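You operate a simulated robot arm through the tools that you are given. There is no shell and no other tool. Be economical: measure what you need, move in short steps, check, and stop when the job is done.

Carry out the task below with a simulated robot arm. There is one attempt and no reset: what you move stays moved.

Task
Brush all three heaps of crumbs into the blue dustpan.
Fine: with the round wooden brush, along the tiles, none astray, jam spot not smeared; brush back on its tile, dustpan stays. Set down upright: round wooden brush.

Only the result counts: the job must be done as asked and must still hold three seconds after the hand-in. Knocking over, shifting, dropping, spilling or breaking anything else fails it.

Robot
A 6-joint arm with a two-finger parallel gripper, fixed in place. Base frame: the origin is at the foot of the arm, x ahead of it, y to its left, z up; the work surface is at about z = 900. Lengths are in mm, angles in rad, forces in N, time in s.
With the tool pointing down near the work surface it reaches from about 460 to 880 mm from the base axis. Its first joint turns from -2.007 to 2.007 rad. Payload 4.2 kg.
The TCP is the grasp point between the finger pads, 23 mm short of the fingertips. In the tool frame z runs along the fingers and y along their closing line. Largest opening 94 mm; finger width 38, thickness 10; the body of the gripper, 54 by 96 mm, starts 39 mm behind the TCP.
Orientation is told as [roll, pitch, yaw] about the base's x, y, z axes, in that order, counted from this pose: with the fingers straight down and closing along the base's y, the tool's x points along the base's -x, its y along +y and its z along -z.

Tools
- The arm moves only by the tool step_arm. Its argument "deltas" is a list that holds one entry, the list of rows, each a list of 6 numbers: the shift along the base's x, y, z in mm, then the turn, a rotation vector about the base's x, y, z in rad. In form: [[[tx, ty, tz, ax, ay, az], ...]]. A call has 1 to 10 rows; each row shifts and turns the commanded pose from where the row before left it. "hand" is the finger opening in mm, from 0 to 94, set as the call begins (left out, the last holds). Rows are played at 5 a second. More than 50 mm and 0.15 rad between two rows, or a gripper value outside its range, and nothing of the call is played. Where a pose cannot be reached the arm comes as near as it can. A force on the tool above 40 N (or 10 N above the force at the start of the call, whichever is more), or a blocked arm, ends the call early, and 0.2 s more pass. The fingers move at their own pace (about 108 mm/s each) and stop on an object; they squeeze with about 39 N. The grip force told is the motor's: it shows also when the fingers shut on nothing. Time passes only in rows, and 0.2 s behind the last, so rows that do not move let the fingers close. The reply holds the time, the measured pose of the TCP, the force on the tool along the base axes, the opening and the grip force, in the units named above and with some noise, with the torque about the TCP (base axes, N m) and any sound that the robot's microphone picked up.
- Cameras (640 x 400 px; columns grow to the right, rows downward): "scene" is fixed at [51.5, -501.2, 1678.9]; the picture's right is [0.55, -0.83, 0.00], its down [-0.63, -0.41, -0.66] and it looks along [0.55, 0.36, -0.75] (base axes); focal length 316 px, centre (320, 200). "wrist" rides on the gripper at [86, 16, -74] in the tool frame; the picture's right is [-0.18, 0.98, 0.00], its down [-0.58, -0.11, -0.81] and it looks along [-0.79, -0.15, 0.59] (tool axes); focal length 243 px, centre (320, 200). There is no depth. A picture from a camera that has moved, and an enlarged one, comes with that camera's place and axes in the base frame and with its lens.
- grab_frame(camera): a new picture of that camera. No time passes.
- move_column(by): slides the trunk up (or, below 0, down) by that many mm; the arm rides with it, the base frame stays. It gives what a move gives, with no picture.
- inspect(camera, box): a new picture of the part [left, top, right, bottom] of that camera's present view, enlarged. No time passes.
- finish_job(): hands the job in; it is judged then, once.

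Go step by step. Nothing tells you positions but the pictures and the camera data: compare them with the known pose of the tool, close in by small moves and look again before you grip or let go. The budget is 120 turns and 64 pictures, counting those below and the enlarged ones. Unless the task says otherwise, let go and move clear before handing in, and close with one line.

The tools are called after "Request:" as name(argument=value, ...) on one line, values as JSON. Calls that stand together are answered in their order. step_arm: Moves the arm, as the interface text tells. Its arguments: {"type":"object","properties":{"deltas":{"type":"array"},"hand":{"type":"number"}},"required":["deltas"]} The other tools are called the same way: move_column (by) slides the trunk up or down; grab_frame (camera) takes a picture; inspect (camera, box) takes an enlarged picture of a part of a camera's view; finish_job () hands the job in.

At the start:

```text
time: 0.0
tool_pos: [551.0, -247.3, 1201.3]
tcp_rot: [0.0, 0.0, -0.001]
ft_force: [0.3, -0.8, -0.1]
wrist_torque: [0.01, 0.0, 0.0]
opening: 94.2
finger_force: 0.2
trunk travel left (down, up): [-825.0, 165.0]
```

scene: 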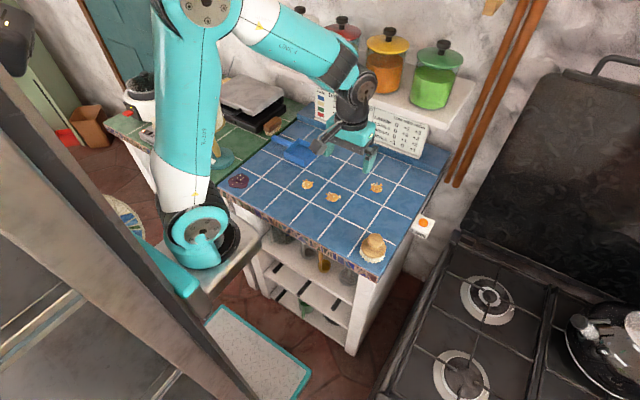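
wrist: 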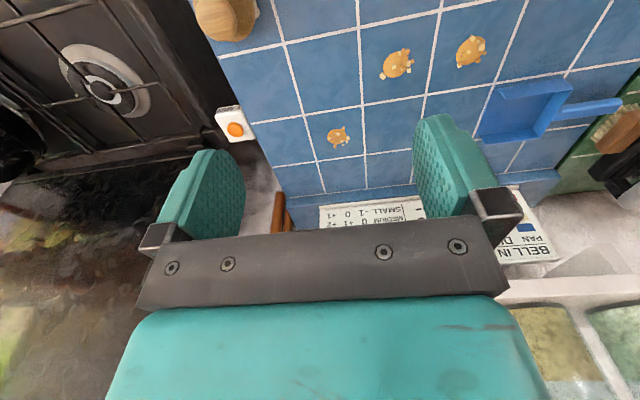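

I see the tiled counter with three crumb heaps, the jam spot, the blue dustpan and the round brush near the right front corner. I'll enlarge the views to measure.

Request:
inspect(camera="scene", box=[210, 110, 450, 270])

Request:
inspect(camera="wrist", box=[180, 0, 640, 280])

Request:
inspect(camera="scene", box=[300, 80, 440, 170])

```text
2.50 times, centred on (330, 190) of scene
camera zoom: at [51.5, -501.2, 1678.9], right [0.55, -0.83, 0.0], down [-0.63, -0.41, -0.66], along [0.55, 0.36, -0.75], focal length 789 px, centre (295, 225)
```

zoom: 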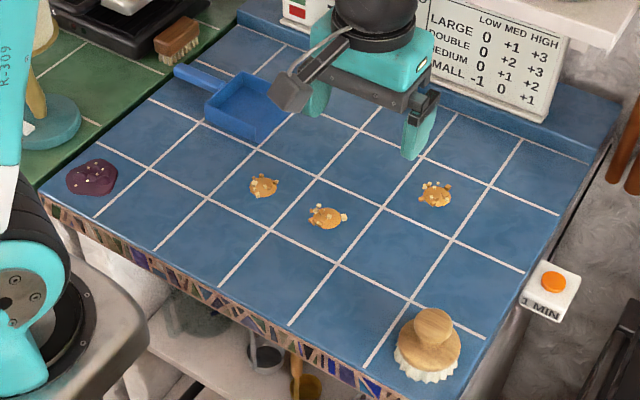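

```text
1.39 times, centred on (410, 140) of wrist
camera zoom: at [464.4, -230.3, 1275.9], right [0.18, 0.98, 0.0], down [0.58, -0.11, 0.81], along [0.79, -0.15, -0.59], focal length 338 px, centre (195, 284)
```

zoom: 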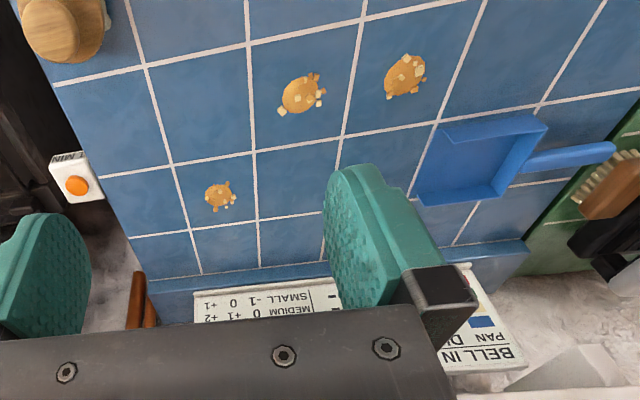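

```text
4.44 times, centred on (370, 125) of scene
camera zoom: at [51.5, -501.2, 1678.9], right [0.55, -0.83, 0.0], down [-0.63, -0.41, -0.66], along [0.55, 0.36, -0.75], focal length 1403 px, centre (98, 533)
```

zoom: 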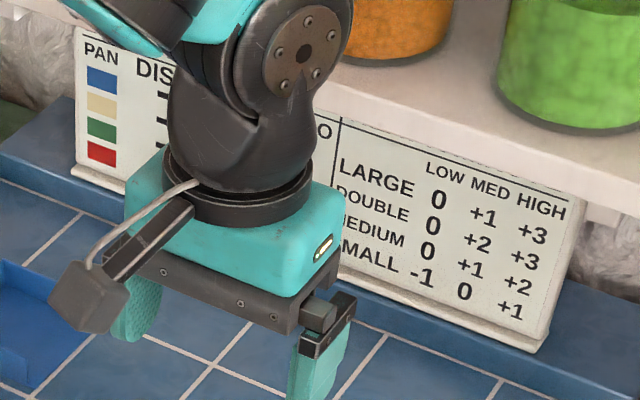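

The brush stands at about (528, -368). The heaps are at about (773, -254), (658, -155) and (660, -52), and the pan mouth faces -y near y=10, x 720–825. I'll go to a point above and behind the brush for a closer look.

Request:
step_arm(deltas=[[[-5, -30, -30, 0, 0, 0], [-6, -30, -30, 0, 0, 0], [-6, -30, -30, 0, 0, 0], [-6, -30, -30, 0, 0, 0], [0, 0, 0, 0, 0, 0]]], hand=94)

Request:
grab_frame(camera="wrist")

Request:
inspect(camera="scene", box=[320, 180, 440, 280])

```text
time: 1.2
tool_pos: [527.6, -367.3, 1080.7]
tcp_rot: [0.0, 0.0, -0.001]
ft_force: [-0.1, 0.0, -0.6]
wrist_torque: [0.01, 0.02, -0.02]
opening: 94.2
finger_force: 0.0
trunk travel left (down, up): [-825.0, 165.0]
```

```text
58 pictures are left
camera wrist: at [440.6, -350.1, 1154.5], right [0.18, 0.98, 0.0], down [0.58, -0.11, 0.81], along [0.79, -0.15, -0.59], focal length 243 px, centre (320, 200)
```

wrist: 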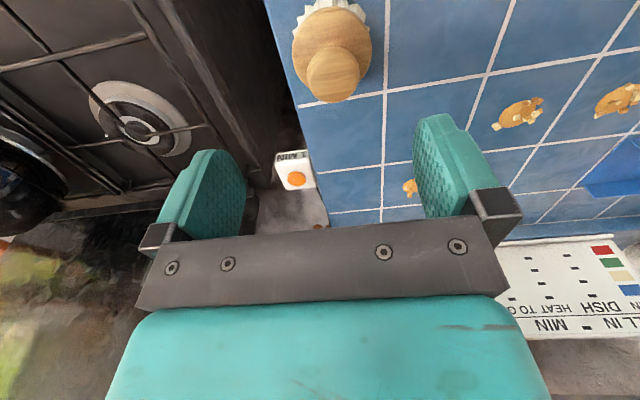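

```text
4.00 times, centred on (380, 230) of scene
camera zoom: at [51.5, -501.2, 1678.9], right [0.55, -0.83, 0.0], down [-0.63, -0.41, -0.66], along [0.55, 0.36, -0.75], focal length 1262 px, centre (80, 80)
```

zoom: 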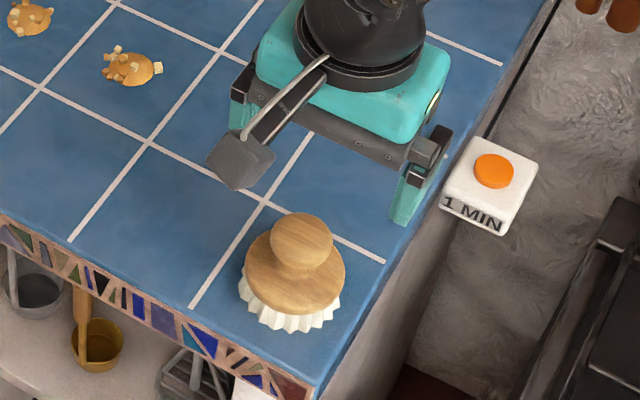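

The knob top is at about (523, -358, 988), roughly 41 mm wide, with the wooden disc top near z≈947. I'll descend until the tips are at knob height and look again.

Request:
step_arm(deltas=[[[-2, 5, -25, 0, 0, 0], [-2, 4, -25, 0, 0, 0], [0, 0, -18, 0, 0, 0], [0, 0, 0, 0, 0, 0]]])

Request:
grab_frame(camera="wrist")

Request:
inspect(camera="scene", box=[320, 180, 440, 280])

```text
time: 2.2
tool_pos: [522.8, -358.6, 1011.5]
tcp_rot: [0.0, -0.001, 0.0]
ft_force: [0.0, 0.2, 0.2]
wrist_torque: [0.0, 0.05, 0.03]
opening: 93.8
finger_force: 0.1
trunk travel left (down, up): [-825.0, 165.0]
```

```text
56 pictures are left
camera wrist: at [437.3, -341.8, 1086.6], right [0.18, 0.98, 0.0], down [0.58, -0.11, 0.81], along [0.79, -0.15, -0.59], focal length 243 px, centre (320, 200)
```

wrist: 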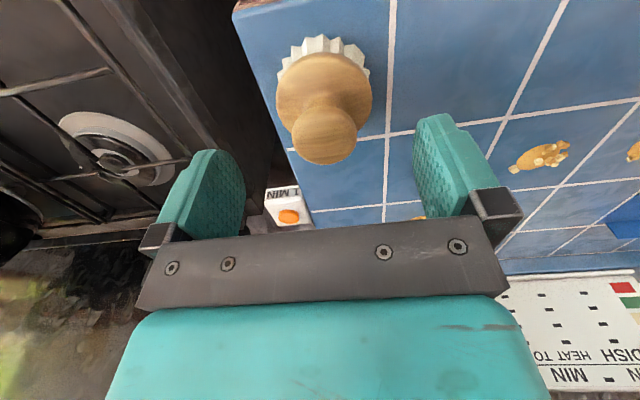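

```text
4.00 times, centred on (380, 230) of scene
camera zoom: at [51.5, -501.2, 1678.9], right [0.55, -0.83, 0.0], down [-0.63, -0.41, -0.66], along [0.55, 0.36, -0.75], focal length 1262 px, centre (80, 80)
```

zoom: 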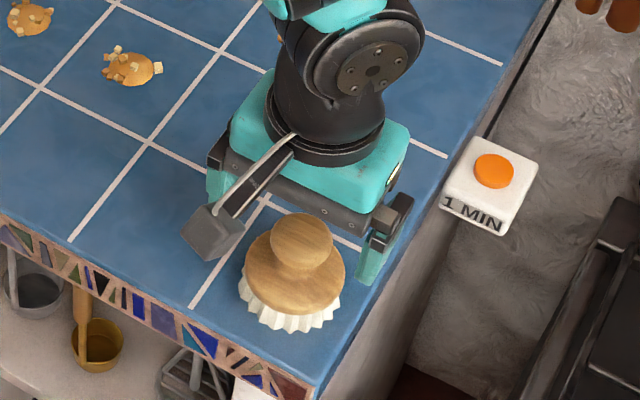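

Triangulating the two wrist views puts the brush nearer (533, -357), with its top around z≈970. I'll shift and lower a little, then re-check.

Request:
step_arm(deltas=[[[5, 1, -12, 0, 0, 0], [5, 0, -12, 0, 0, 0], [0, 0, 0, 0, 0, 0]]])

Request:
grab_frame(camera="wrist")

Request:
inspect(camera="scene", box=[320, 180, 440, 280])

```text
time: 3.0
tool_pos: [534.9, -356.5, 988.4]
tcp_rot: [0.0, 0.0, -0.001]
ft_force: [-0.1, -0.3, 0.6]
wrist_torque: [0.03, 0.0, 0.01]
opening: 93.9
finger_force: 0.0
trunk travel left (down, up): [-825.0, 165.0]
```

```text
54 pictures are left
camera wrist: at [448.1, -339.4, 1063.5], right [0.18, 0.98, 0.0], down [0.58, -0.11, 0.81], along [0.79, -0.15, -0.59], focal length 243 px, centre (320, 200)
```

wrist: 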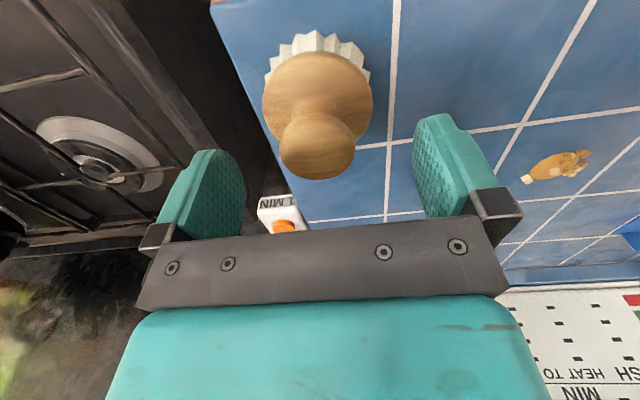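

```text
4.00 times, centred on (380, 230) of scene
camera zoom: at [51.5, -501.2, 1678.9], right [0.55, -0.83, 0.0], down [-0.63, -0.41, -0.66], along [0.55, 0.36, -0.75], focal length 1262 px, centre (80, 80)
```

zoom: 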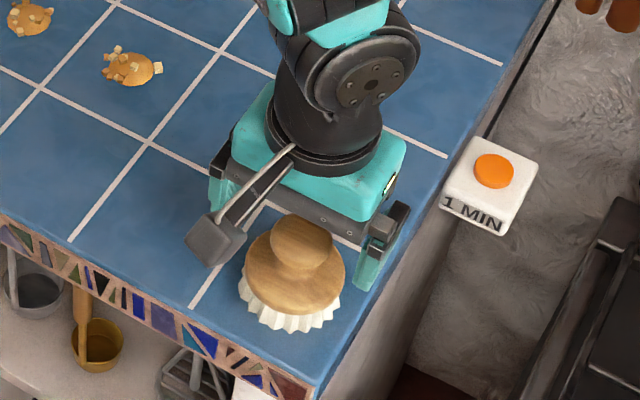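

The brush now fixes at about (536, -358), with its knob top at z≈967 and disc top at z≈928. I'll lower to z≈956 and close on the knob.

Request:
step_arm(deltas=[[[1, -1, -11, 0, 0, 0], [1, 0, -11, 0, 0, 0], [0, 0, -9, 0, 0, 0], [0, 0, 0, 0, 0, 0]]])

Request:
grab_frame(camera="wrist")

```text
time: 4.0
tool_pos: [535.0, -357.6, 958.4]
tcp_rot: [-0.001, 0.0, 0.0]
ft_force: [-0.5, 0.4, 0.5]
wrist_torque: [0.0, -0.01, -0.02]
opening: 93.9
finger_force: 0.0
trunk travel left (down, up): [-825.0, 165.0]
```

```text
52 pictures are left
camera wrist: at [449.9, -340.1, 1032.6], right [0.18, 0.98, 0.0], down [0.58, -0.11, 0.81], along [0.79, -0.15, -0.59], focal length 243 px, centre (320, 200)
```

wrist: 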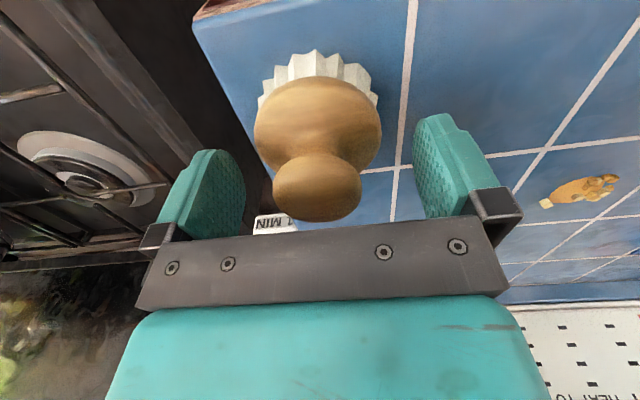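

The knob is centred between the fingers. I'll go down another 4 mm and close.

Request:
step_arm(deltas=[[[1, 0, -4, 0, 0, 0], [0, 0, 0, 0, 0, 0]]])

Request:
step_arm(deltas=[[[0, 0, 0, 0, 0, 0], [0, 0, 0, 0, 0, 0], [0, 0, 0, 0, 0, 0], [0, 0, 0, 0, 0, 0]]], hand=30)

Request:
grab_frame(camera="wrist")

Request:
inspect(camera="scene", box=[320, 180, 440, 280])

```text
time: 4.6
tool_pos: [536.1, -356.7, 955.5]
tcp_rot: [0.002, 0.002, 0.0]
ft_force: [-0.2, 0.7, -0.8]
wrist_torque: [0.01, 0.0, -0.01]
opening: 93.8
finger_force: 0.0
trunk travel left (down, up): [-825.0, 165.0]
```

```text
time: 5.6
tool_pos: [536.8, -356.1, 955.0]
tcp_rot: [0.001, 0.002, -0.001]
ft_force: [0.1, 0.5, 0.4]
wrist_torque: [-0.02, -0.02, 0.0]
opening: 66.6
finger_force: 39.4
trunk travel left (down, up): [-825.0, 165.0]
```

```text
51 pictures are left
camera wrist: at [450.8, -340.1, 1028.7], right [0.18, 0.98, 0.0], down [0.58, -0.11, 0.81], along [0.79, -0.15, -0.59], focal length 243 px, centre (320, 200)
```

wrist: 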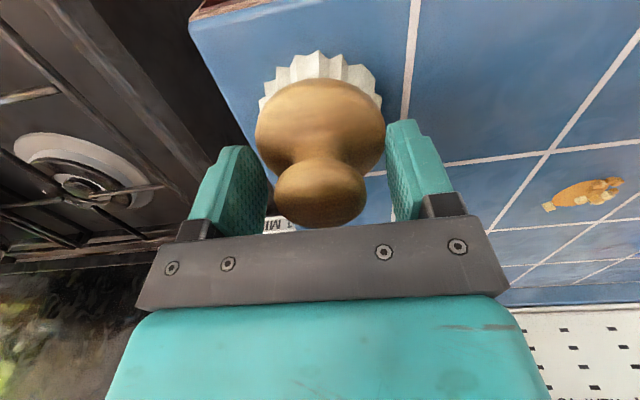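

```text
4.00 times, centred on (380, 230) of scene
camera zoom: at [51.5, -501.2, 1678.9], right [0.55, -0.83, 0.0], down [-0.63, -0.41, -0.66], along [0.55, 0.36, -0.75], focal length 1262 px, centre (80, 80)
```

zoom: 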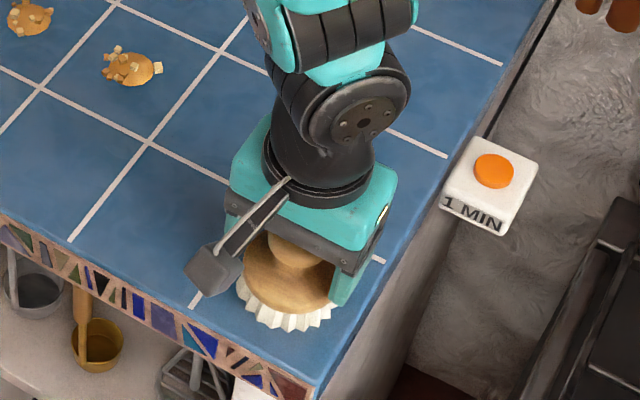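

The fingers stopped at 66.6 mm, so they caught the wooden disc rather than the knob. I'll open, rise about 9 mm and close on the knob proper.

Request:
step_arm(deltas=[[[0, 0, 0, 0, 0, 0], [0, 0, 0, 0, 0, 0], [0, 0, 9, 0, 0, 0], [0, 0, 0, 0, 0, 0]]], hand=94)

Request:
step_arm(deltas=[[[0, 0, 0, 0, 0, 0], [0, 0, 0, 0, 0, 0], [0, 0, 0, 0, 0, 0], [0, 0, 0, 0, 0, 0]]], hand=20)

Request:
grab_frame(camera="wrist")

```text
time: 6.6
tool_pos: [536.1, -358.2, 962.9]
tcp_rot: [0.0, 0.0, 0.0]
ft_force: [0.3, -0.2, -0.6]
wrist_torque: [0.02, -0.01, -0.04]
opening: 94.2
finger_force: 0.0
trunk travel left (down, up): [-825.0, 165.0]
```

```text
time: 7.6
tool_pos: [535.9, -357.9, 962.7]
tcp_rot: [0.001, 0.001, -0.001]
ft_force: [0.0, 1.8, 0.7]
wrist_torque: [0.04, -0.03, 0.02]
opening: 40.6
finger_force: 38.3
trunk travel left (down, up): [-825.0, 165.0]
```

```text
49 pictures are left
camera wrist: at [450.7, -341.0, 1037.8], right [0.18, 0.98, 0.0], down [0.58, -0.11, 0.81], along [0.79, -0.15, -0.59], focal length 243 px, centre (320, 200)
```

wrist: 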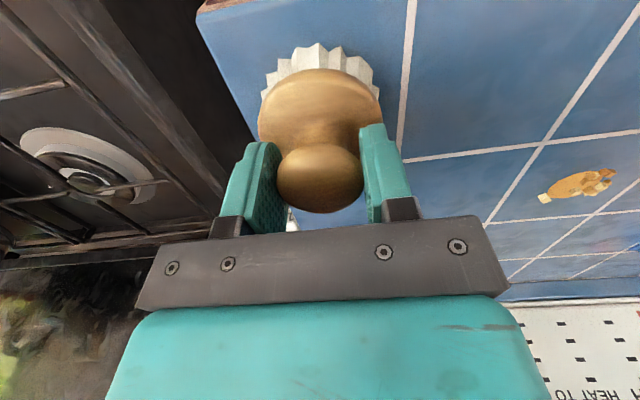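

The brush is held at the knob (40.6 mm), with the on-table grip pose about (536, -358, 963). I'll lift 60 mm and carry it to behind the right heap at x≈773, y≈-326.

Request:
step_arm(deltas=[[[0, 0, 20, 0, 0, 0], [0, 0, 40, 0, 0, 0], [40, 6, 0, 0, 0, 0], [40, 6, 0, 0, 0, 0], [40, 5, 0, 0, 0, 0], [40, 5, 0, 0, 0, 0], [40, 5, 0, 0, 0, 0], [37, 5, 0, 0, 0, 0], [0, 0, 0, 0, 0, 0]]])

Request:
inspect(camera="scene", box=[210, 110, 450, 270])

Request:
grab_frame(camera="wrist")

```text
time: 9.6
tool_pos: [761.2, -326.7, 1023.4]
tcp_rot: [0.005, 0.012, -0.008]
ft_force: [-0.1, 0.3, -0.8]
wrist_torque: [0.02, 0.0, -0.02]
opening: 41.0
finger_force: 39.1
trunk travel left (down, up): [-825.0, 165.0]
```

```text
2.50 times, centred on (330, 190) of scene
camera zoom: at [51.5, -501.2, 1678.9], right [0.55, -0.83, 0.0], down [-0.63, -0.41, -0.66], along [0.55, 0.36, -0.75], focal length 789 px, centre (295, 225)
```

zoom: 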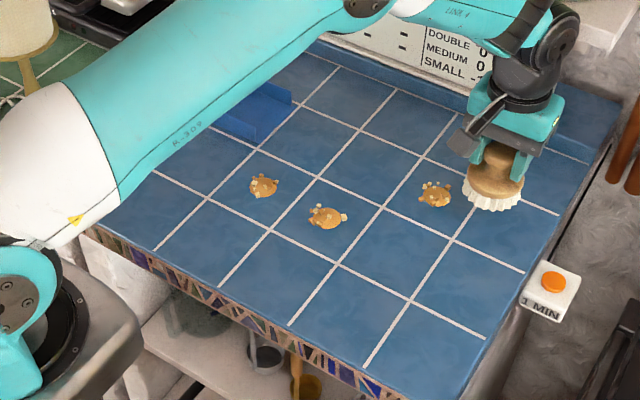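

```text
47 pictures are left
camera wrist: at [675.9, -310.1, 1099.6], right [0.19, 0.98, 0.0], down [0.59, -0.12, 0.8], along [0.79, -0.15, -0.6], focal length 243 px, centre (320, 200)
```

wrist: 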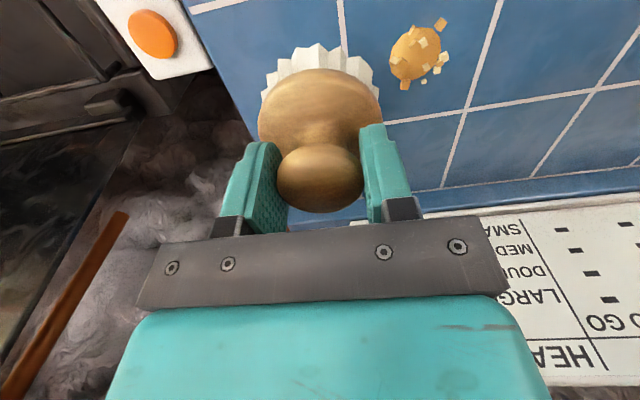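

The tool reads x≈761 with a slight tilt, so I'll let it settle and lower partway to see whether it tracks.

Request:
step_arm(deltas=[[[0, 0, -15, 0, 0, 0], [0, 0, -15, 0, 0, 0], [0, 0, 0, 0, 0, 0], [0, 0, 0, 0, 0, 0]]])

```text
time: 10.6
tool_pos: [765.8, -327.7, 1006.3]
tcp_rot: [-0.007, -0.018, -0.004]
ft_force: [-0.1, 0.1, -1.0]
wrist_torque: [0.0, -0.04, -0.01]
opening: 41.0
finger_force: 38.6
trunk travel left (down, up): [-825.0, 165.0]
```

The arm is at its reach limit at this height, so I'll lower the trunk 30 mm to bring the shoulder down and re-check.

Request:
move_column(by=-25)

Request:
step_arm(deltas=[[[0, 0, 0, 0, 0, 0], [0, 0, 0, 0, 0, 0]]])

```text
time: 11.3
tool_pos: [773.4, -328.0, 966.4]
tcp_rot: [0.0, 0.001, 0.001]
ft_force: [1.6, -0.2, -2.7]
wrist_torque: [0.0, 0.12, 0.0]
opening: 40.8
finger_force: 38.4
trunk travel left (down, up): [-800.0, 190.0]
```

```text
time: 11.9
tool_pos: [771.9, -326.5, 967.8]
tcp_rot: [0.0, 0.001, 0.002]
ft_force: [0.8, 0.1, -0.9]
wrist_torque: [0.02, 0.02, -0.01]
opening: 40.3
finger_force: 39.0
trunk travel left (down, up): [-800.0, 190.0]
```

It tracks properly now at (772, -327, 968). I'll lower to contact height and push the first heap a short way in +y.

Request:
step_arm(deltas=[[[0, 0, -3, 0, 0, 0], [0, 0, -2, 0, 0, 0], [0, 0, 0, 0, 0, 0]]])

Request:
inspect(camera="scene", box=[280, 130, 430, 230])

```text
time: 12.7
tool_pos: [773.1, -327.8, 963.7]
tcp_rot: [0.0, 0.001, -0.001]
ft_force: [0.2, 0.0, -1.1]
wrist_torque: [0.04, 0.0, -0.01]
opening: 40.3
finger_force: 38.7
trunk travel left (down, up): [-800.0, 190.0]
```

```text
4.00 times, centred on (355, 180) of scene
camera zoom: at [51.5, -501.2, 1678.9], right [0.55, -0.83, 0.0], down [-0.63, -0.41, -0.66], along [0.55, 0.36, -0.75], focal length 1262 px, centre (180, 280)
```

zoom: 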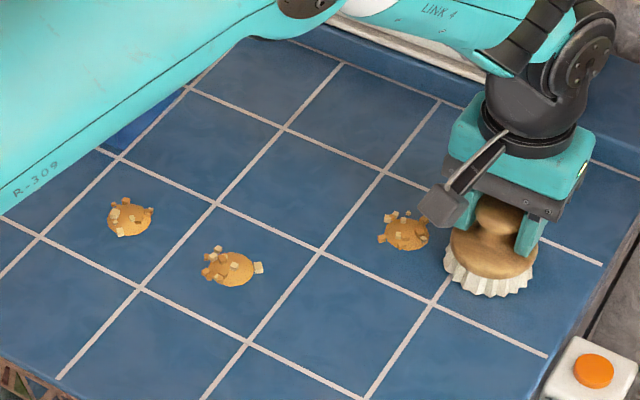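

No contact force shows yet, so I'll press down 1 mm more and push about 50 mm in +y.

Request:
step_arm(deltas=[[[0, 0, -1, 0, 0, 0], [0, 15, 0, 0, 0, 0], [0, 15, 0, 0, 0, 0], [0, 15, 0, 0, 0, 0], [0, 15, 0, 0, 0, 0], [0, 0, 0, 0, 0, 0]]])

Request:
inspect(camera="scene", box=[280, 130, 430, 230])

Request:
grab_frame(camera="wrist")

```text
time: 14.1
tool_pos: [772.8, -267.1, 961.2]
tcp_rot: [0.0, 0.0, 0.001]
ft_force: [0.2, -0.8, 0.2]
wrist_torque: [0.01, -0.01, -0.01]
opening: 40.4
finger_force: 38.9
trunk travel left (down, up): [-800.0, 190.0]
```

```text
4.00 times, centred on (355, 180) of scene
camera zoom: at [51.5, -501.2, 1678.9], right [0.55, -0.83, 0.0], down [-0.63, -0.41, -0.66], along [0.55, 0.36, -0.75], focal length 1262 px, centre (180, 280)
```

zoom: 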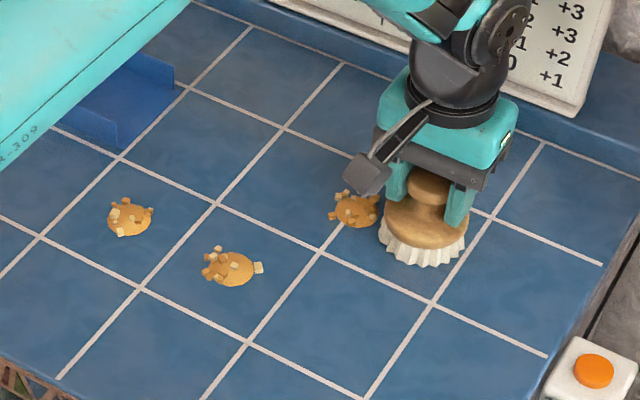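

```text
44 pictures are left
camera wrist: at [687.3, -250.2, 1035.7], right [0.18, 0.98, 0.0], down [0.58, -0.11, 0.81], along [0.79, -0.15, -0.59], focal length 243 px, centre (320, 200)
```

wrist: 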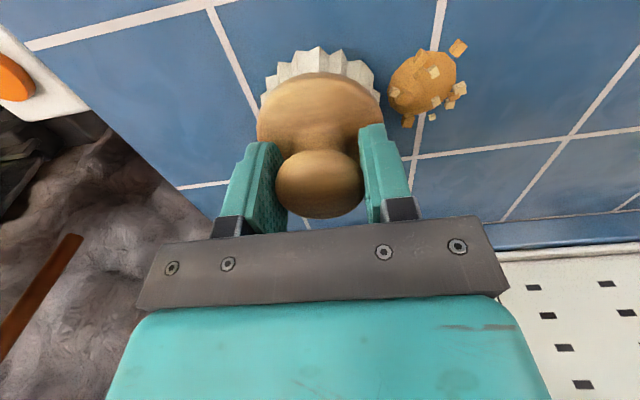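

The heap slides as one clump ahead of the brush, about 62 mm in front and 3 mm toward -x. I'll correct slightly and keep pushing.

Request:
step_arm(deltas=[[[-4, 5, 0, 0, 0, 0], [0, 15, 0, 0, 0, 0], [0, 15, 0, 0, 0, 0], [0, 15, 0, 0, 0, 0], [0, 15, 0, 0, 0, 0], [0, 15, 0, 0, 0, 0], [0, 0, 0, 0, 0, 0]]])

Request:
grab_frame(camera="wrist")

```text
time: 15.7
tool_pos: [767.6, -187.2, 960.6]
tcp_rot: [-0.001, 0.001, -0.001]
ft_force: [0.2, -0.6, -0.6]
wrist_torque: [-0.02, 0.03, 0.03]
opening: 40.4
finger_force: 39.2
trunk travel left (down, up): [-800.0, 190.0]
```

```text
43 pictures are left
camera wrist: at [682.4, -170.2, 1035.2], right [0.19, 0.98, 0.0], down [0.58, -0.11, 0.81], along [0.79, -0.15, -0.59], focal length 243 px, centre (320, 200)
```

wrist: 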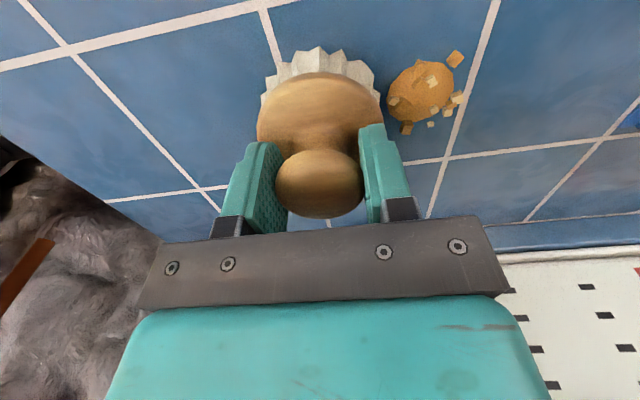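

The heap is still centred at about (770, -125). I'll push on another 75 mm and then view the pan mouth.

Request:
step_arm(deltas=[[[1, 15, 0, 0, 0, 0], [1, 15, 0, 0, 0, 0], [0, 15, 0, 0, 0, 0], [0, 15, 0, 0, 0, 0], [0, 15, 0, 0, 0, 0], [0, 0, 0, 0, 0, 0]]])

Request:
grab_frame(camera="wrist")

Request:
inspect(camera="scene", box=[230, 110, 380, 210])

```text
time: 17.1
tool_pos: [770.3, -111.1, 961.9]
tcp_rot: [0.0, 0.0, 0.001]
ft_force: [0.3, 0.7, -0.5]
wrist_torque: [-0.03, 0.0, 0.0]
opening: 40.4
finger_force: 38.5
trunk travel left (down, up): [-800.0, 190.0]
```

```text
42 pictures are left
camera wrist: at [684.8, -94.7, 1035.9], right [0.18, 0.98, 0.0], down [0.58, -0.11, 0.81], along [0.79, -0.15, -0.59], focal length 243 px, centre (320, 200)
```

wrist: 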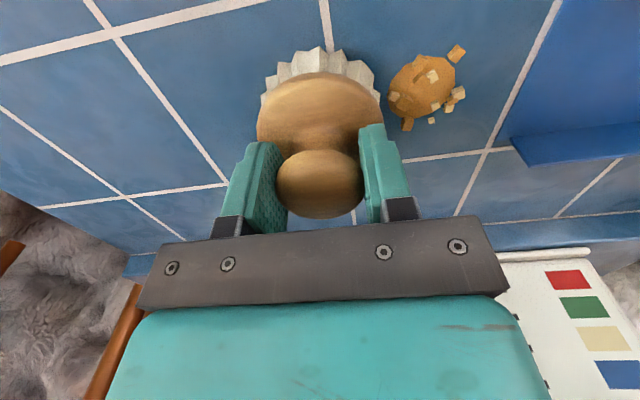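

```text
4.00 times, centred on (305, 160) of scene
camera zoom: at [51.5, -501.2, 1678.9], right [0.55, -0.83, 0.0], down [-0.63, -0.41, -0.66], along [0.55, 0.36, -0.75], focal length 1262 px, centre (380, 360)
```

zoom: 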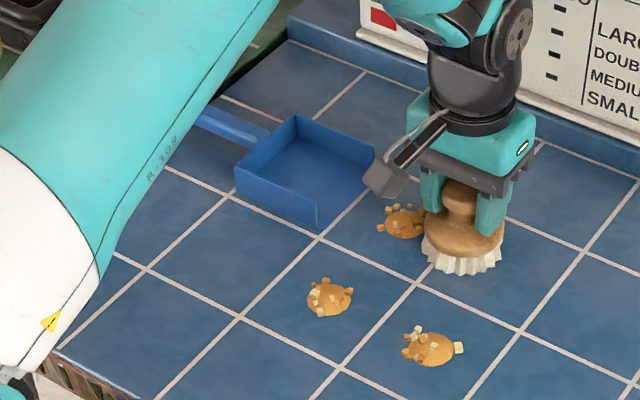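

The pan mouth runs along y≈5–16 from x≈722 to 821, with walls 25 mm high. I'll offset the brush slightly to -x so the clump drifts to the far side and leaves room for the others, then push up to the lip.

Request:
step_arm(deltas=[[[-4, 10, 0, 0, 0, 0], [0, 10, 0, 0, 0, 0], [0, 12, 0, 0, 0, 0], [0, 12, 0, 0, 0, 0], [0, 0, 0, 0, 0, 0]]])

Request:
grab_frame(camera="wrist")

Request:
inspect(camera="scene", box=[230, 110, 350, 190])

```text
time: 18.3
tool_pos: [767.9, -67.5, 961.8]
tcp_rot: [0.001, -0.001, -0.002]
ft_force: [-0.4, 0.0, -0.8]
wrist_torque: [0.02, 0.01, 0.0]
opening: 41.1
finger_force: 39.4
trunk travel left (down, up): [-800.0, 190.0]
```

```text
40 pictures are left
camera wrist: at [682.2, -51.4, 1036.2], right [0.19, 0.98, 0.0], down [0.58, -0.11, 0.81], along [0.79, -0.15, -0.59], focal length 243 px, centre (320, 200)
```

wrist: 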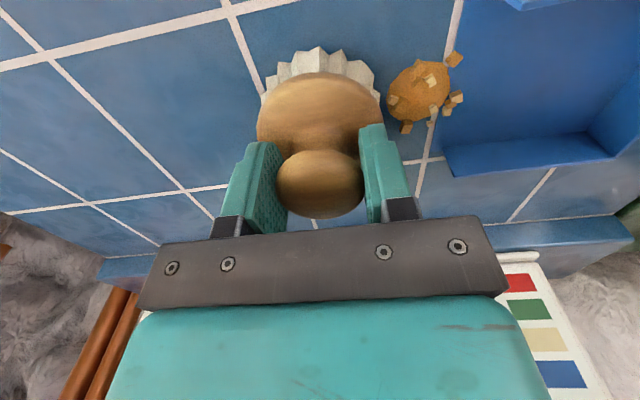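

```text
5.00 times, centred on (290, 150) of scene
camera zoom: at [51.5, -501.2, 1678.9], right [0.55, -0.83, 0.0], down [-0.63, -0.41, -0.66], along [0.55, 0.36, -0.75], focal length 1578 px, centre (470, 450)
```

zoom: 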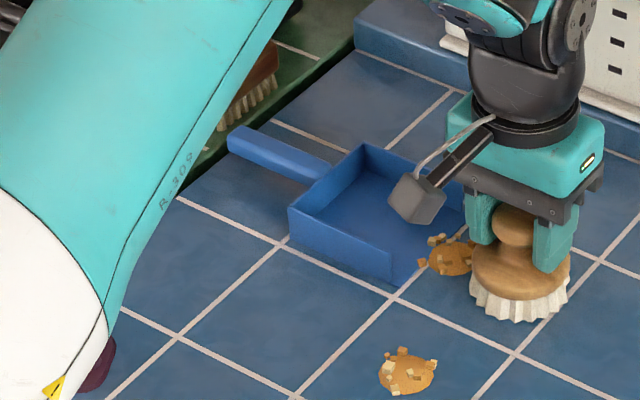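

The heap is right at the lip at (770, -8). The pan interior spans roughly x 726–821 and y 15–114, aligned with the axes. I'll push 30 mm more, stopping before the bristles reach the lip.

Request:
step_arm(deltas=[[[0, 10, 0, 0, 0, 0], [0, 10, 0, 0, 0, 0], [0, 10, 0, 0, 0, 0], [0, 0, 0, 0, 0, 0]]])

Request:
grab_frame(camera="wrist")

```text
time: 19.3
tool_pos: [767.7, -38.0, 961.2]
tcp_rot: [-0.001, 0.0, 0.001]
ft_force: [-0.2, 0.2, -0.4]
wrist_torque: [0.02, 0.0, 0.06]
opening: 40.7
finger_force: 39.3
trunk travel left (down, up): [-800.0, 190.0]
```

```text
38 pictures are left
camera wrist: at [681.7, -21.6, 1035.8], right [0.18, 0.98, 0.0], down [0.58, -0.11, 0.81], along [0.79, -0.15, -0.59], focal length 243 px, centre (320, 200)
```

wrist: 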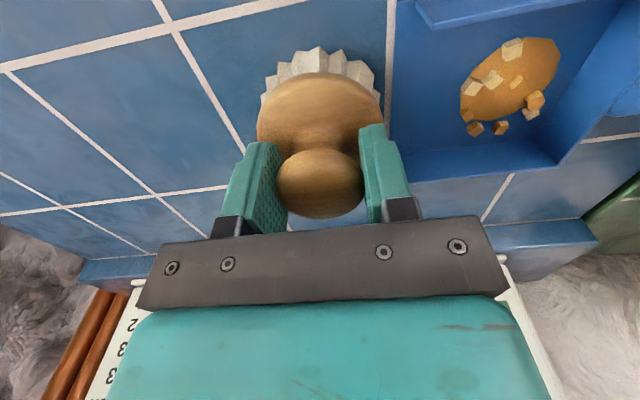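

The clump slid fully into the pan at about (770, 69). Next is the heap near (660, -52): I'll lift, move to x≈588 behind it and view its exact place.

Request:
step_arm(deltas=[[[0, 0, 30, 0, 0, 0], [0, 0, 20, 0, 0, 0], [-45, -4, 0, 0, 0, 0], [-45, -4, 0, 0, 0, 0], [-45, -3, 0, 0, 0, 0], [-46, -3, 0, 0, 0, 0], [0, 0, -20, 0, 0, 0], [0, 0, 0, 0, 0, 0]]])

Request:
grab_frame(camera="wrist")

Request:
inspect(camera="scene", box=[210, 110, 360, 210])

```text
time: 21.1
tool_pos: [586.9, -51.5, 990.9]
tcp_rot: [0.0, 0.001, 0.001]
ft_force: [-0.9, 0.2, -0.9]
wrist_torque: [0.0, -0.03, -0.03]
opening: 40.7
finger_force: 38.8
trunk travel left (down, up): [-800.0, 190.0]
```

```text
37 pictures are left
camera wrist: at [500.3, -34.6, 1065.2], right [0.18, 0.98, 0.0], down [0.58, -0.11, 0.81], along [0.79, -0.15, -0.59], focal length 243 px, centre (320, 200)
```

wrist: 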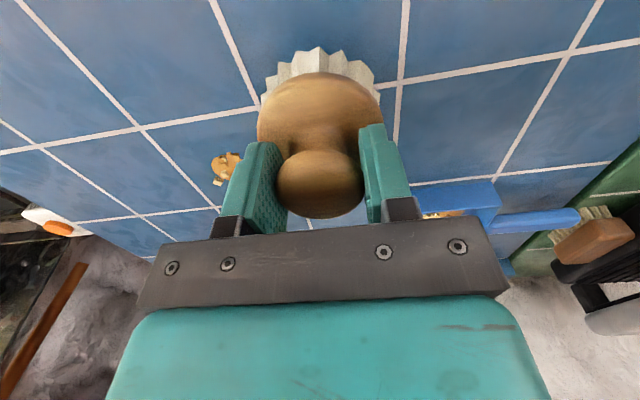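

```text
4.00 times, centred on (285, 160) of scene
camera zoom: at [51.5, -501.2, 1678.9], right [0.55, -0.83, 0.0], down [-0.63, -0.41, -0.66], along [0.55, 0.36, -0.75], focal length 1262 px, centre (460, 360)
```

zoom: 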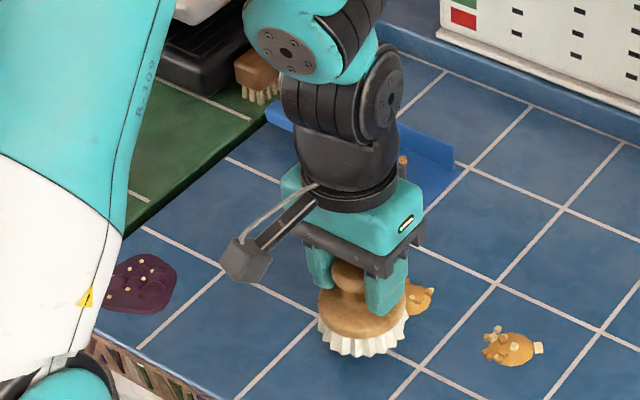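

From the first wrist view this heap sits at (653, -49). I'll align to y=-49, back off slightly, lower and push in +x.

Request:
step_arm(deltas=[[[-6, 2, 0, 0, 0, 0], [0, 0, -15, 0, 0, 0], [0, 0, -15, 0, 0, 0], [12, 0, 0, 0, 0, 0], [12, 0, 0, 0, 0, 0], [12, 0, 0, 0, 0, 0], [0, 0, 0, 0, 0, 0]]])

Request:
inspect(camera="scene", box=[230, 110, 380, 210])

Request:
grab_frame(camera="wrist")

```text
time: 22.7
tool_pos: [616.8, -49.8, 960.8]
tcp_rot: [0.0, 0.0, -0.002]
ft_force: [0.2, 0.4, -0.3]
wrist_torque: [0.02, -0.01, 0.0]
opening: 40.9
finger_force: 38.5
trunk travel left (down, up): [-800.0, 190.0]
```

```text
4.00 times, centred on (305, 160) of scene
camera zoom: at [51.5, -501.2, 1678.9], right [0.55, -0.83, 0.0], down [-0.63, -0.41, -0.66], along [0.55, 0.36, -0.75], focal length 1262 px, centre (380, 360)
```

zoom: 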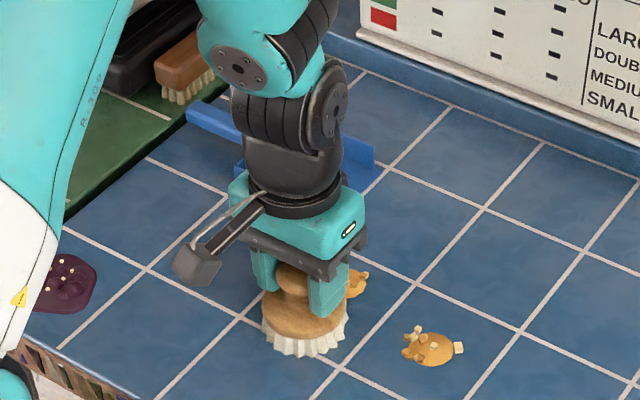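

```text
34 pictures are left
camera wrist: at [530.9, -32.7, 1035.1], right [0.19, 0.98, 0.0], down [0.58, -0.11, 0.81], along [0.79, -0.15, -0.59], focal length 243 px, centre (320, 200)
```

wrist: 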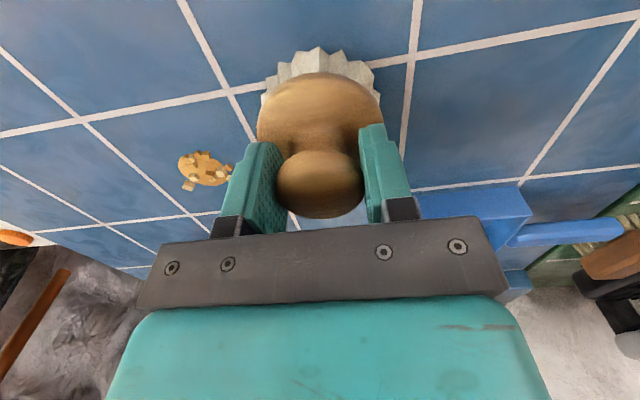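

The heap is where expected just ahead of the brush. Continuing in +x.

Request:
step_arm(deltas=[[[15, 0, 0, 0, 0, 0], [15, 0, 0, 0, 0, 0], [15, 0, 0, 0, 0, 0], [0, 0, 0, 0, 0, 0]]])

Request:
inspect(camera="scene", box=[230, 110, 380, 210])

```text
time: 23.7
tool_pos: [663.3, -49.4, 960.6]
tcp_rot: [-0.001, 0.0, 0.0]
ft_force: [-0.7, -0.1, 0.5]
wrist_torque: [0.01, -0.01, -0.02]
opening: 40.7
finger_force: 39.5
trunk travel left (down, up): [-800.0, 190.0]
```

```text
4.00 times, centred on (305, 160) of scene
camera zoom: at [51.5, -501.2, 1678.9], right [0.55, -0.83, 0.0], down [-0.63, -0.41, -0.66], along [0.55, 0.36, -0.75], focal length 1262 px, centre (380, 360)
```

zoom: 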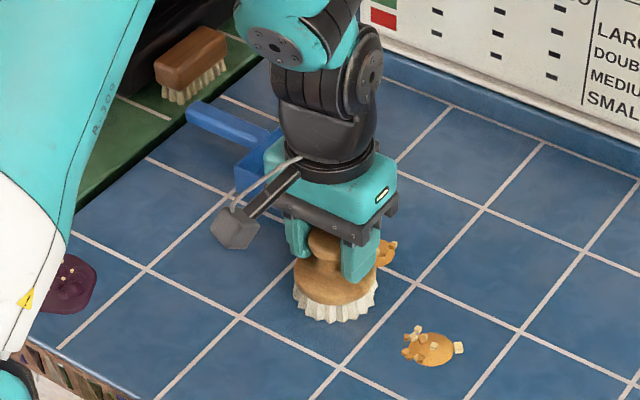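

Still on track; another 44 mm brings the heap to x≈770.

Request:
step_arm(deltas=[[[15, 0, 0, 0, 0, 0], [15, 0, 0, 0, 0, 0], [14, 0, 0, 0, 0, 0], [0, 0, 0, 0, 0, 0], [-15, 0, 0, 0, 0, 0], [0, 0, 30, 0, 0, 0], [0, -40, 20, 0, 0, 0], [0, -35, 0, 0, 0, 0], [20, 0, 0, 0, 0, 0], [0, 0, 0, 0, 0, 0]]])

Request:
grab_frame(camera="wrist")

```text
time: 25.9
tool_pos: [709.4, -126.2, 1011.2]
tcp_rot: [0.0, 0.001, 0.001]
ft_force: [0.4, -0.3, -1.3]
wrist_torque: [0.05, 0.02, -0.01]
opening: 40.5
finger_force: 38.8
trunk travel left (down, up): [-800.0, 190.0]
```

```text
32 pictures are left
camera wrist: at [623.4, -108.1, 1085.9], right [0.18, 0.98, 0.0], down [0.58, -0.11, 0.81], along [0.79, -0.15, -0.59], focal length 243 px, centre (320, 200)
```

wrist: 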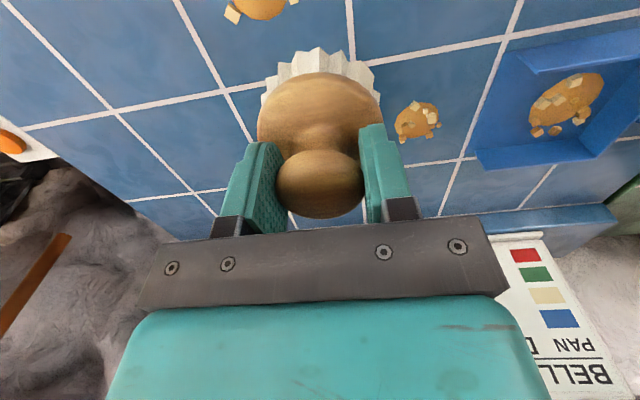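

The second heap is at (770, -47), in line with the mouth. I'll come down behind it, slightly to +x so it drifts toward the near side of the pan, and push in +y.

Request:
step_arm(deltas=[[[35, 0, 0, 0, 0, 0], [34, 0, 0, 0, 0, 0], [0, 0, -25, 0, 0, 0], [0, 0, -25, 0, 0, 0], [0, 12, 0, 0, 0, 0], [0, 12, 0, 0, 0, 0], [0, 12, 0, 0, 0, 0], [0, 0, 0, 0, 0, 0]]])

Request:
grab_frame(camera="wrist")

```text
time: 27.0
tool_pos: [790.4, -122.8, 957.5]
tcp_rot: [-0.002, 0.0, -0.001]
ft_force: [0.6, -0.5, 1.1]
wrist_torque: [-0.01, -0.03, -0.03]
opening: 40.7
finger_force: 39.2
trunk travel left (down, up): [-800.0, 190.0]
stopped in row 5: the force on the tool passed its limit at 116 N (the readings are from after the stop); the commanded pose is now the measured one
```

```text
31 pictures are left
camera wrist: at [705.3, -105.8, 1031.6], right [0.18, 0.98, 0.0], down [0.58, -0.11, 0.81], along [0.79, -0.15, -0.59], focal length 243 px, centre (320, 200)
```

wrist: 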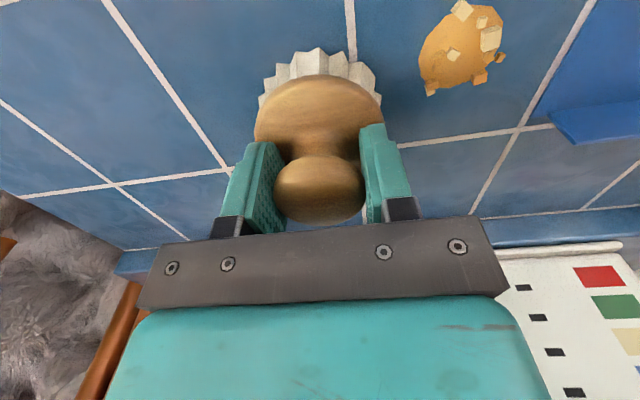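

The fast descent overshot and tapped the table, and the brush slid up slightly in the grip, but nothing was displaced. I'll raise 2 mm, correct x to ~777 and push gently.

Request:
step_arm(deltas=[[[-4, 0, 2, 0, 0, 0], [-6, 0, 0, 0, 0, 0], [-3, 5, 0, 0, 0, 0], [0, 10, 0, 0, 0, 0], [0, 10, 0, 0, 0, 0], [0, 10, 0, 0, 0, 0], [0, 0, 0, 0, 0, 0]]])

Request:
grab_frame(camera="wrist")

Request:
inspect(camera="scene", box=[230, 110, 380, 210])

```text
time: 28.6
tool_pos: [776.3, -88.4, 960.7]
tcp_rot: [-0.002, 0.002, -0.002]
ft_force: [-0.1, 0.4, -0.9]
wrist_torque: [-0.02, 0.01, -0.01]
opening: 40.8
finger_force: 38.7
trunk travel left (down, up): [-800.0, 190.0]
```

```text
30 pictures are left
camera wrist: at [690.5, -70.8, 1035.4], right [0.18, 0.98, 0.0], down [0.58, -0.11, 0.81], along [0.79, -0.15, -0.59], focal length 243 px, centre (320, 200)
```

wrist: 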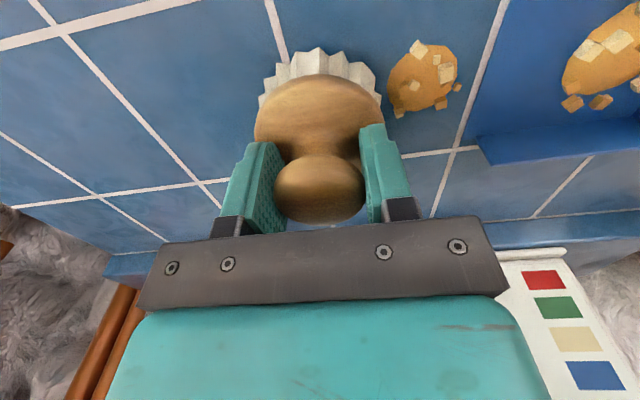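

```text
4.00 times, centred on (305, 160) of scene
camera zoom: at [51.5, -501.2, 1678.9], right [0.55, -0.83, 0.0], down [-0.63, -0.41, -0.66], along [0.55, 0.36, -0.75], focal length 1262 px, centre (380, 360)
```

zoom: 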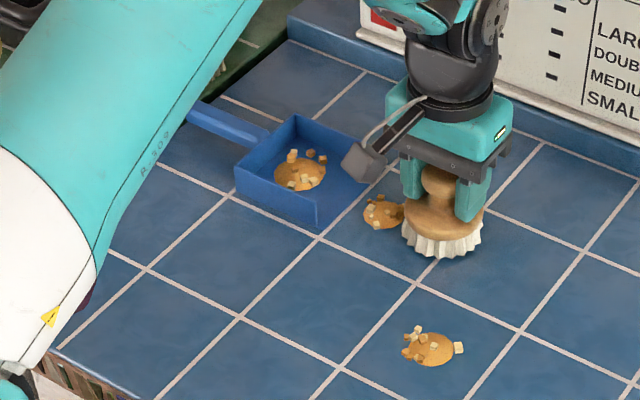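

The pan hasn't moved and the second heap is at (768, -27). Pushing on into the pan.

Request:
step_arm(deltas=[[[0, 10, 0, 0, 0, 0], [0, 10, 0, 0, 0, 0], [0, 10, 0, 0, 0, 0], [0, 10, 0, 0, 0, 0], [0, 8, 0, 0, 0, 0], [0, 0, 0, 0, 0, 0]]])

Request:
grab_frame(camera="wrist")

```text
time: 30.0
tool_pos: [778.4, -39.5, 961.1]
tcp_rot: [-0.002, -0.001, -0.001]
ft_force: [0.5, 0.8, -0.4]
wrist_torque: [0.02, 0.0, -0.01]
opening: 40.8
finger_force: 39.3
trunk travel left (down, up): [-800.0, 190.0]
```

```text
28 pictures are left
camera wrist: at [691.5, -23.2, 1035.8], right [0.18, 0.98, 0.0], down [0.58, -0.11, 0.81], along [0.79, -0.15, -0.59], focal length 243 px, centre (320, 200)
```

wrist: 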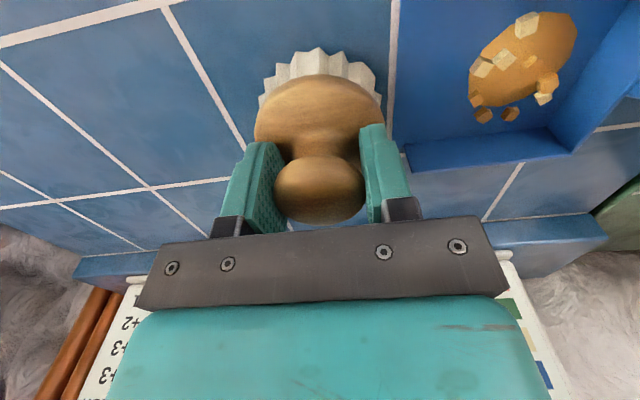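

Only one clump shows from the wrist, so I'll check the pan from the scene camera.

Request:
inspect(camera="scene", box=[260, 120, 350, 180])

```text
6.67 times, centred on (305, 150) of scene
camera zoom: at [51.5, -501.2, 1678.9], right [0.55, -0.83, 0.0], down [-0.63, -0.41, -0.66], along [0.55, 0.36, -0.75], focal length 2104 px, centre (420, 533)
```

zoom: 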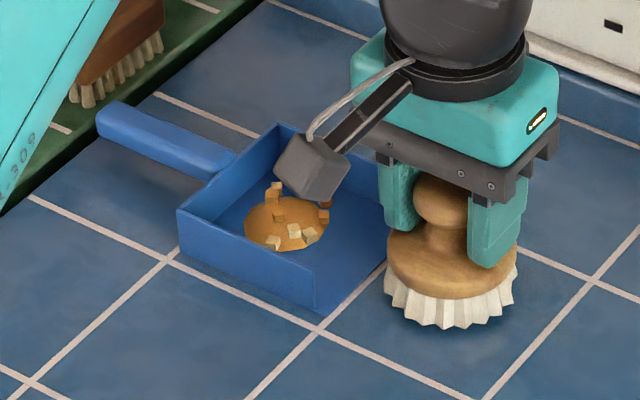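

Both heaps are in the pan, which hasn't moved. For the third heap near (652, -152), I'll lift and move to (580, -152).

Request:
step_arm(deltas=[[[0, -5, 20, 0, 0, 0], [0, -8, 30, 0, 0, 0], [-40, -20, 0, 0, 0, 0], [-40, -20, 0, 0, 0, 0], [-40, -20, 0, 0, 0, 0], [-40, -20, 0, 0, 0, 0], [-36, -20, 0, 0, 0, 0], [0, 0, 0, 0, 0, 0], [0, 0, -10, 0, 0, 0], [0, 0, 0, 0, 0, 0]]])

Request:
grab_frame(camera="wrist")

Request:
inspect(camera="scene", box=[260, 120, 410, 220])

```text
time: 32.2
tool_pos: [580.9, -154.5, 999.4]
tcp_rot: [-0.001, 0.0, -0.001]
ft_force: [0.0, -0.4, -1.2]
wrist_torque: [-0.01, 0.02, 0.02]
opening: 40.8
finger_force: 39.1
trunk travel left (down, up): [-800.0, 190.0]
```

```text
26 pictures are left
camera wrist: at [494.9, -136.8, 1074.6], right [0.18, 0.98, 0.0], down [0.58, -0.11, 0.81], along [0.79, -0.15, -0.59], focal length 243 px, centre (320, 200)
```

wrist: 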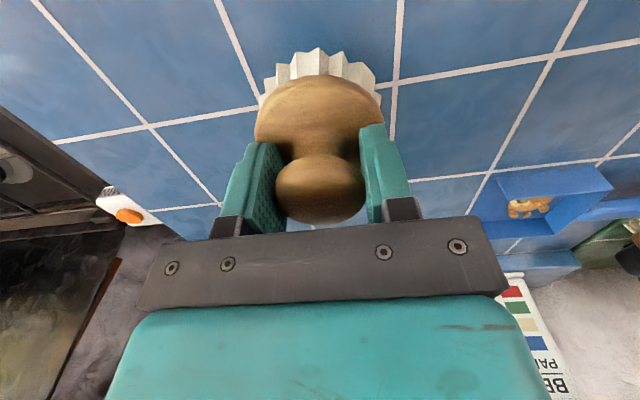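

```text
4.00 times, centred on (335, 170) of scene
camera zoom: at [51.5, -501.2, 1678.9], right [0.55, -0.83, 0.0], down [-0.63, -0.41, -0.66], along [0.55, 0.36, -0.75], focal length 1262 px, centre (260, 320)
```

zoom: 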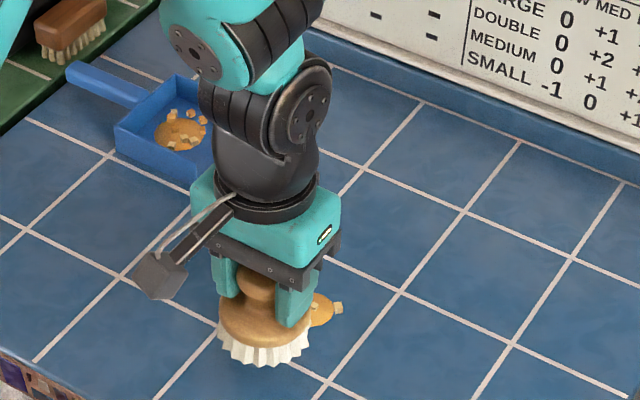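

The third heap is just ahead of the brush. I'll descend slowly, then push in +x.

Request:
step_arm(deltas=[[[-3, 1, -12, 0, 0, 0], [0, 0, -12, 0, 0, 0], [0, 0, -9, 0, 0, 0], [0, 0, -4, 0, 0, 0], [0, 0, -1, 0, 0, 0], [10, 0, 0, 0, 0, 0], [15, 0, 0, 0, 0, 0], [15, 0, 0, 0, 0, 0], [0, 0, 0, 0, 0, 0]]])

Request:
inspect(camera="scene", box=[260, 120, 410, 220])

```text
time: 34.2
tool_pos: [617.1, -152.1, 962.5]
tcp_rot: [-0.003, 0.0, 0.0]
ft_force: [0.9, 0.1, -1.1]
wrist_torque: [0.0, 0.02, 0.0]
opening: 40.9
finger_force: 38.7
trunk travel left (down, up): [-800.0, 190.0]
```

```text
4.00 times, centred on (335, 170) of scene
camera zoom: at [51.5, -501.2, 1678.9], right [0.55, -0.83, 0.0], down [-0.63, -0.41, -0.66], along [0.55, 0.36, -0.75], focal length 1262 px, centre (260, 320)
```

zoom: 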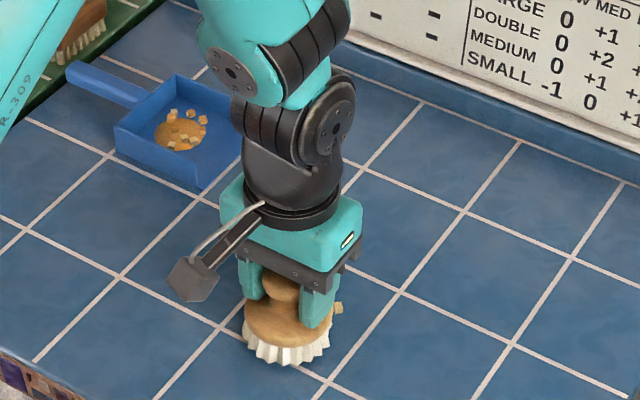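

The heap doesn't seem to have moved, so the brush likely rode slightly too high over it. I'll back off and look.

Request:
step_arm(deltas=[[[0, 0, 10, 0, 0, 0], [-20, 0, 5, 0, 0, 0], [-30, 0, 0, 0, 0, 0], [-10, 0, 0, 0, 0, 0], [0, 0, 0, 0, 0, 0]]])

Request:
inspect(camera="scene", box=[290, 150, 380, 210])

```text
time: 35.4
tool_pos: [558.1, -153.1, 978.0]
tcp_rot: [-0.002, -0.001, 0.001]
ft_force: [0.4, -0.5, 0.3]
wrist_torque: [0.01, 0.0, -0.01]
opening: 40.7
finger_force: 38.8
trunk travel left (down, up): [-800.0, 190.0]
```

```text
6.67 times, centred on (335, 180) of scene
camera zoom: at [51.5, -501.2, 1678.9], right [0.55, -0.83, 0.0], down [-0.63, -0.41, -0.66], along [0.55, 0.36, -0.75], focal length 2104 px, centre (220, 333)
```

zoom: 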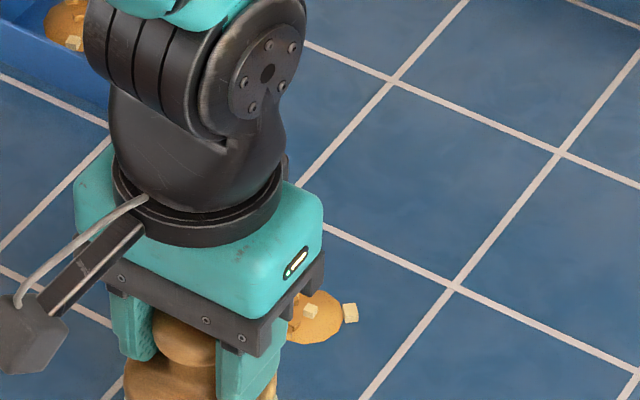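

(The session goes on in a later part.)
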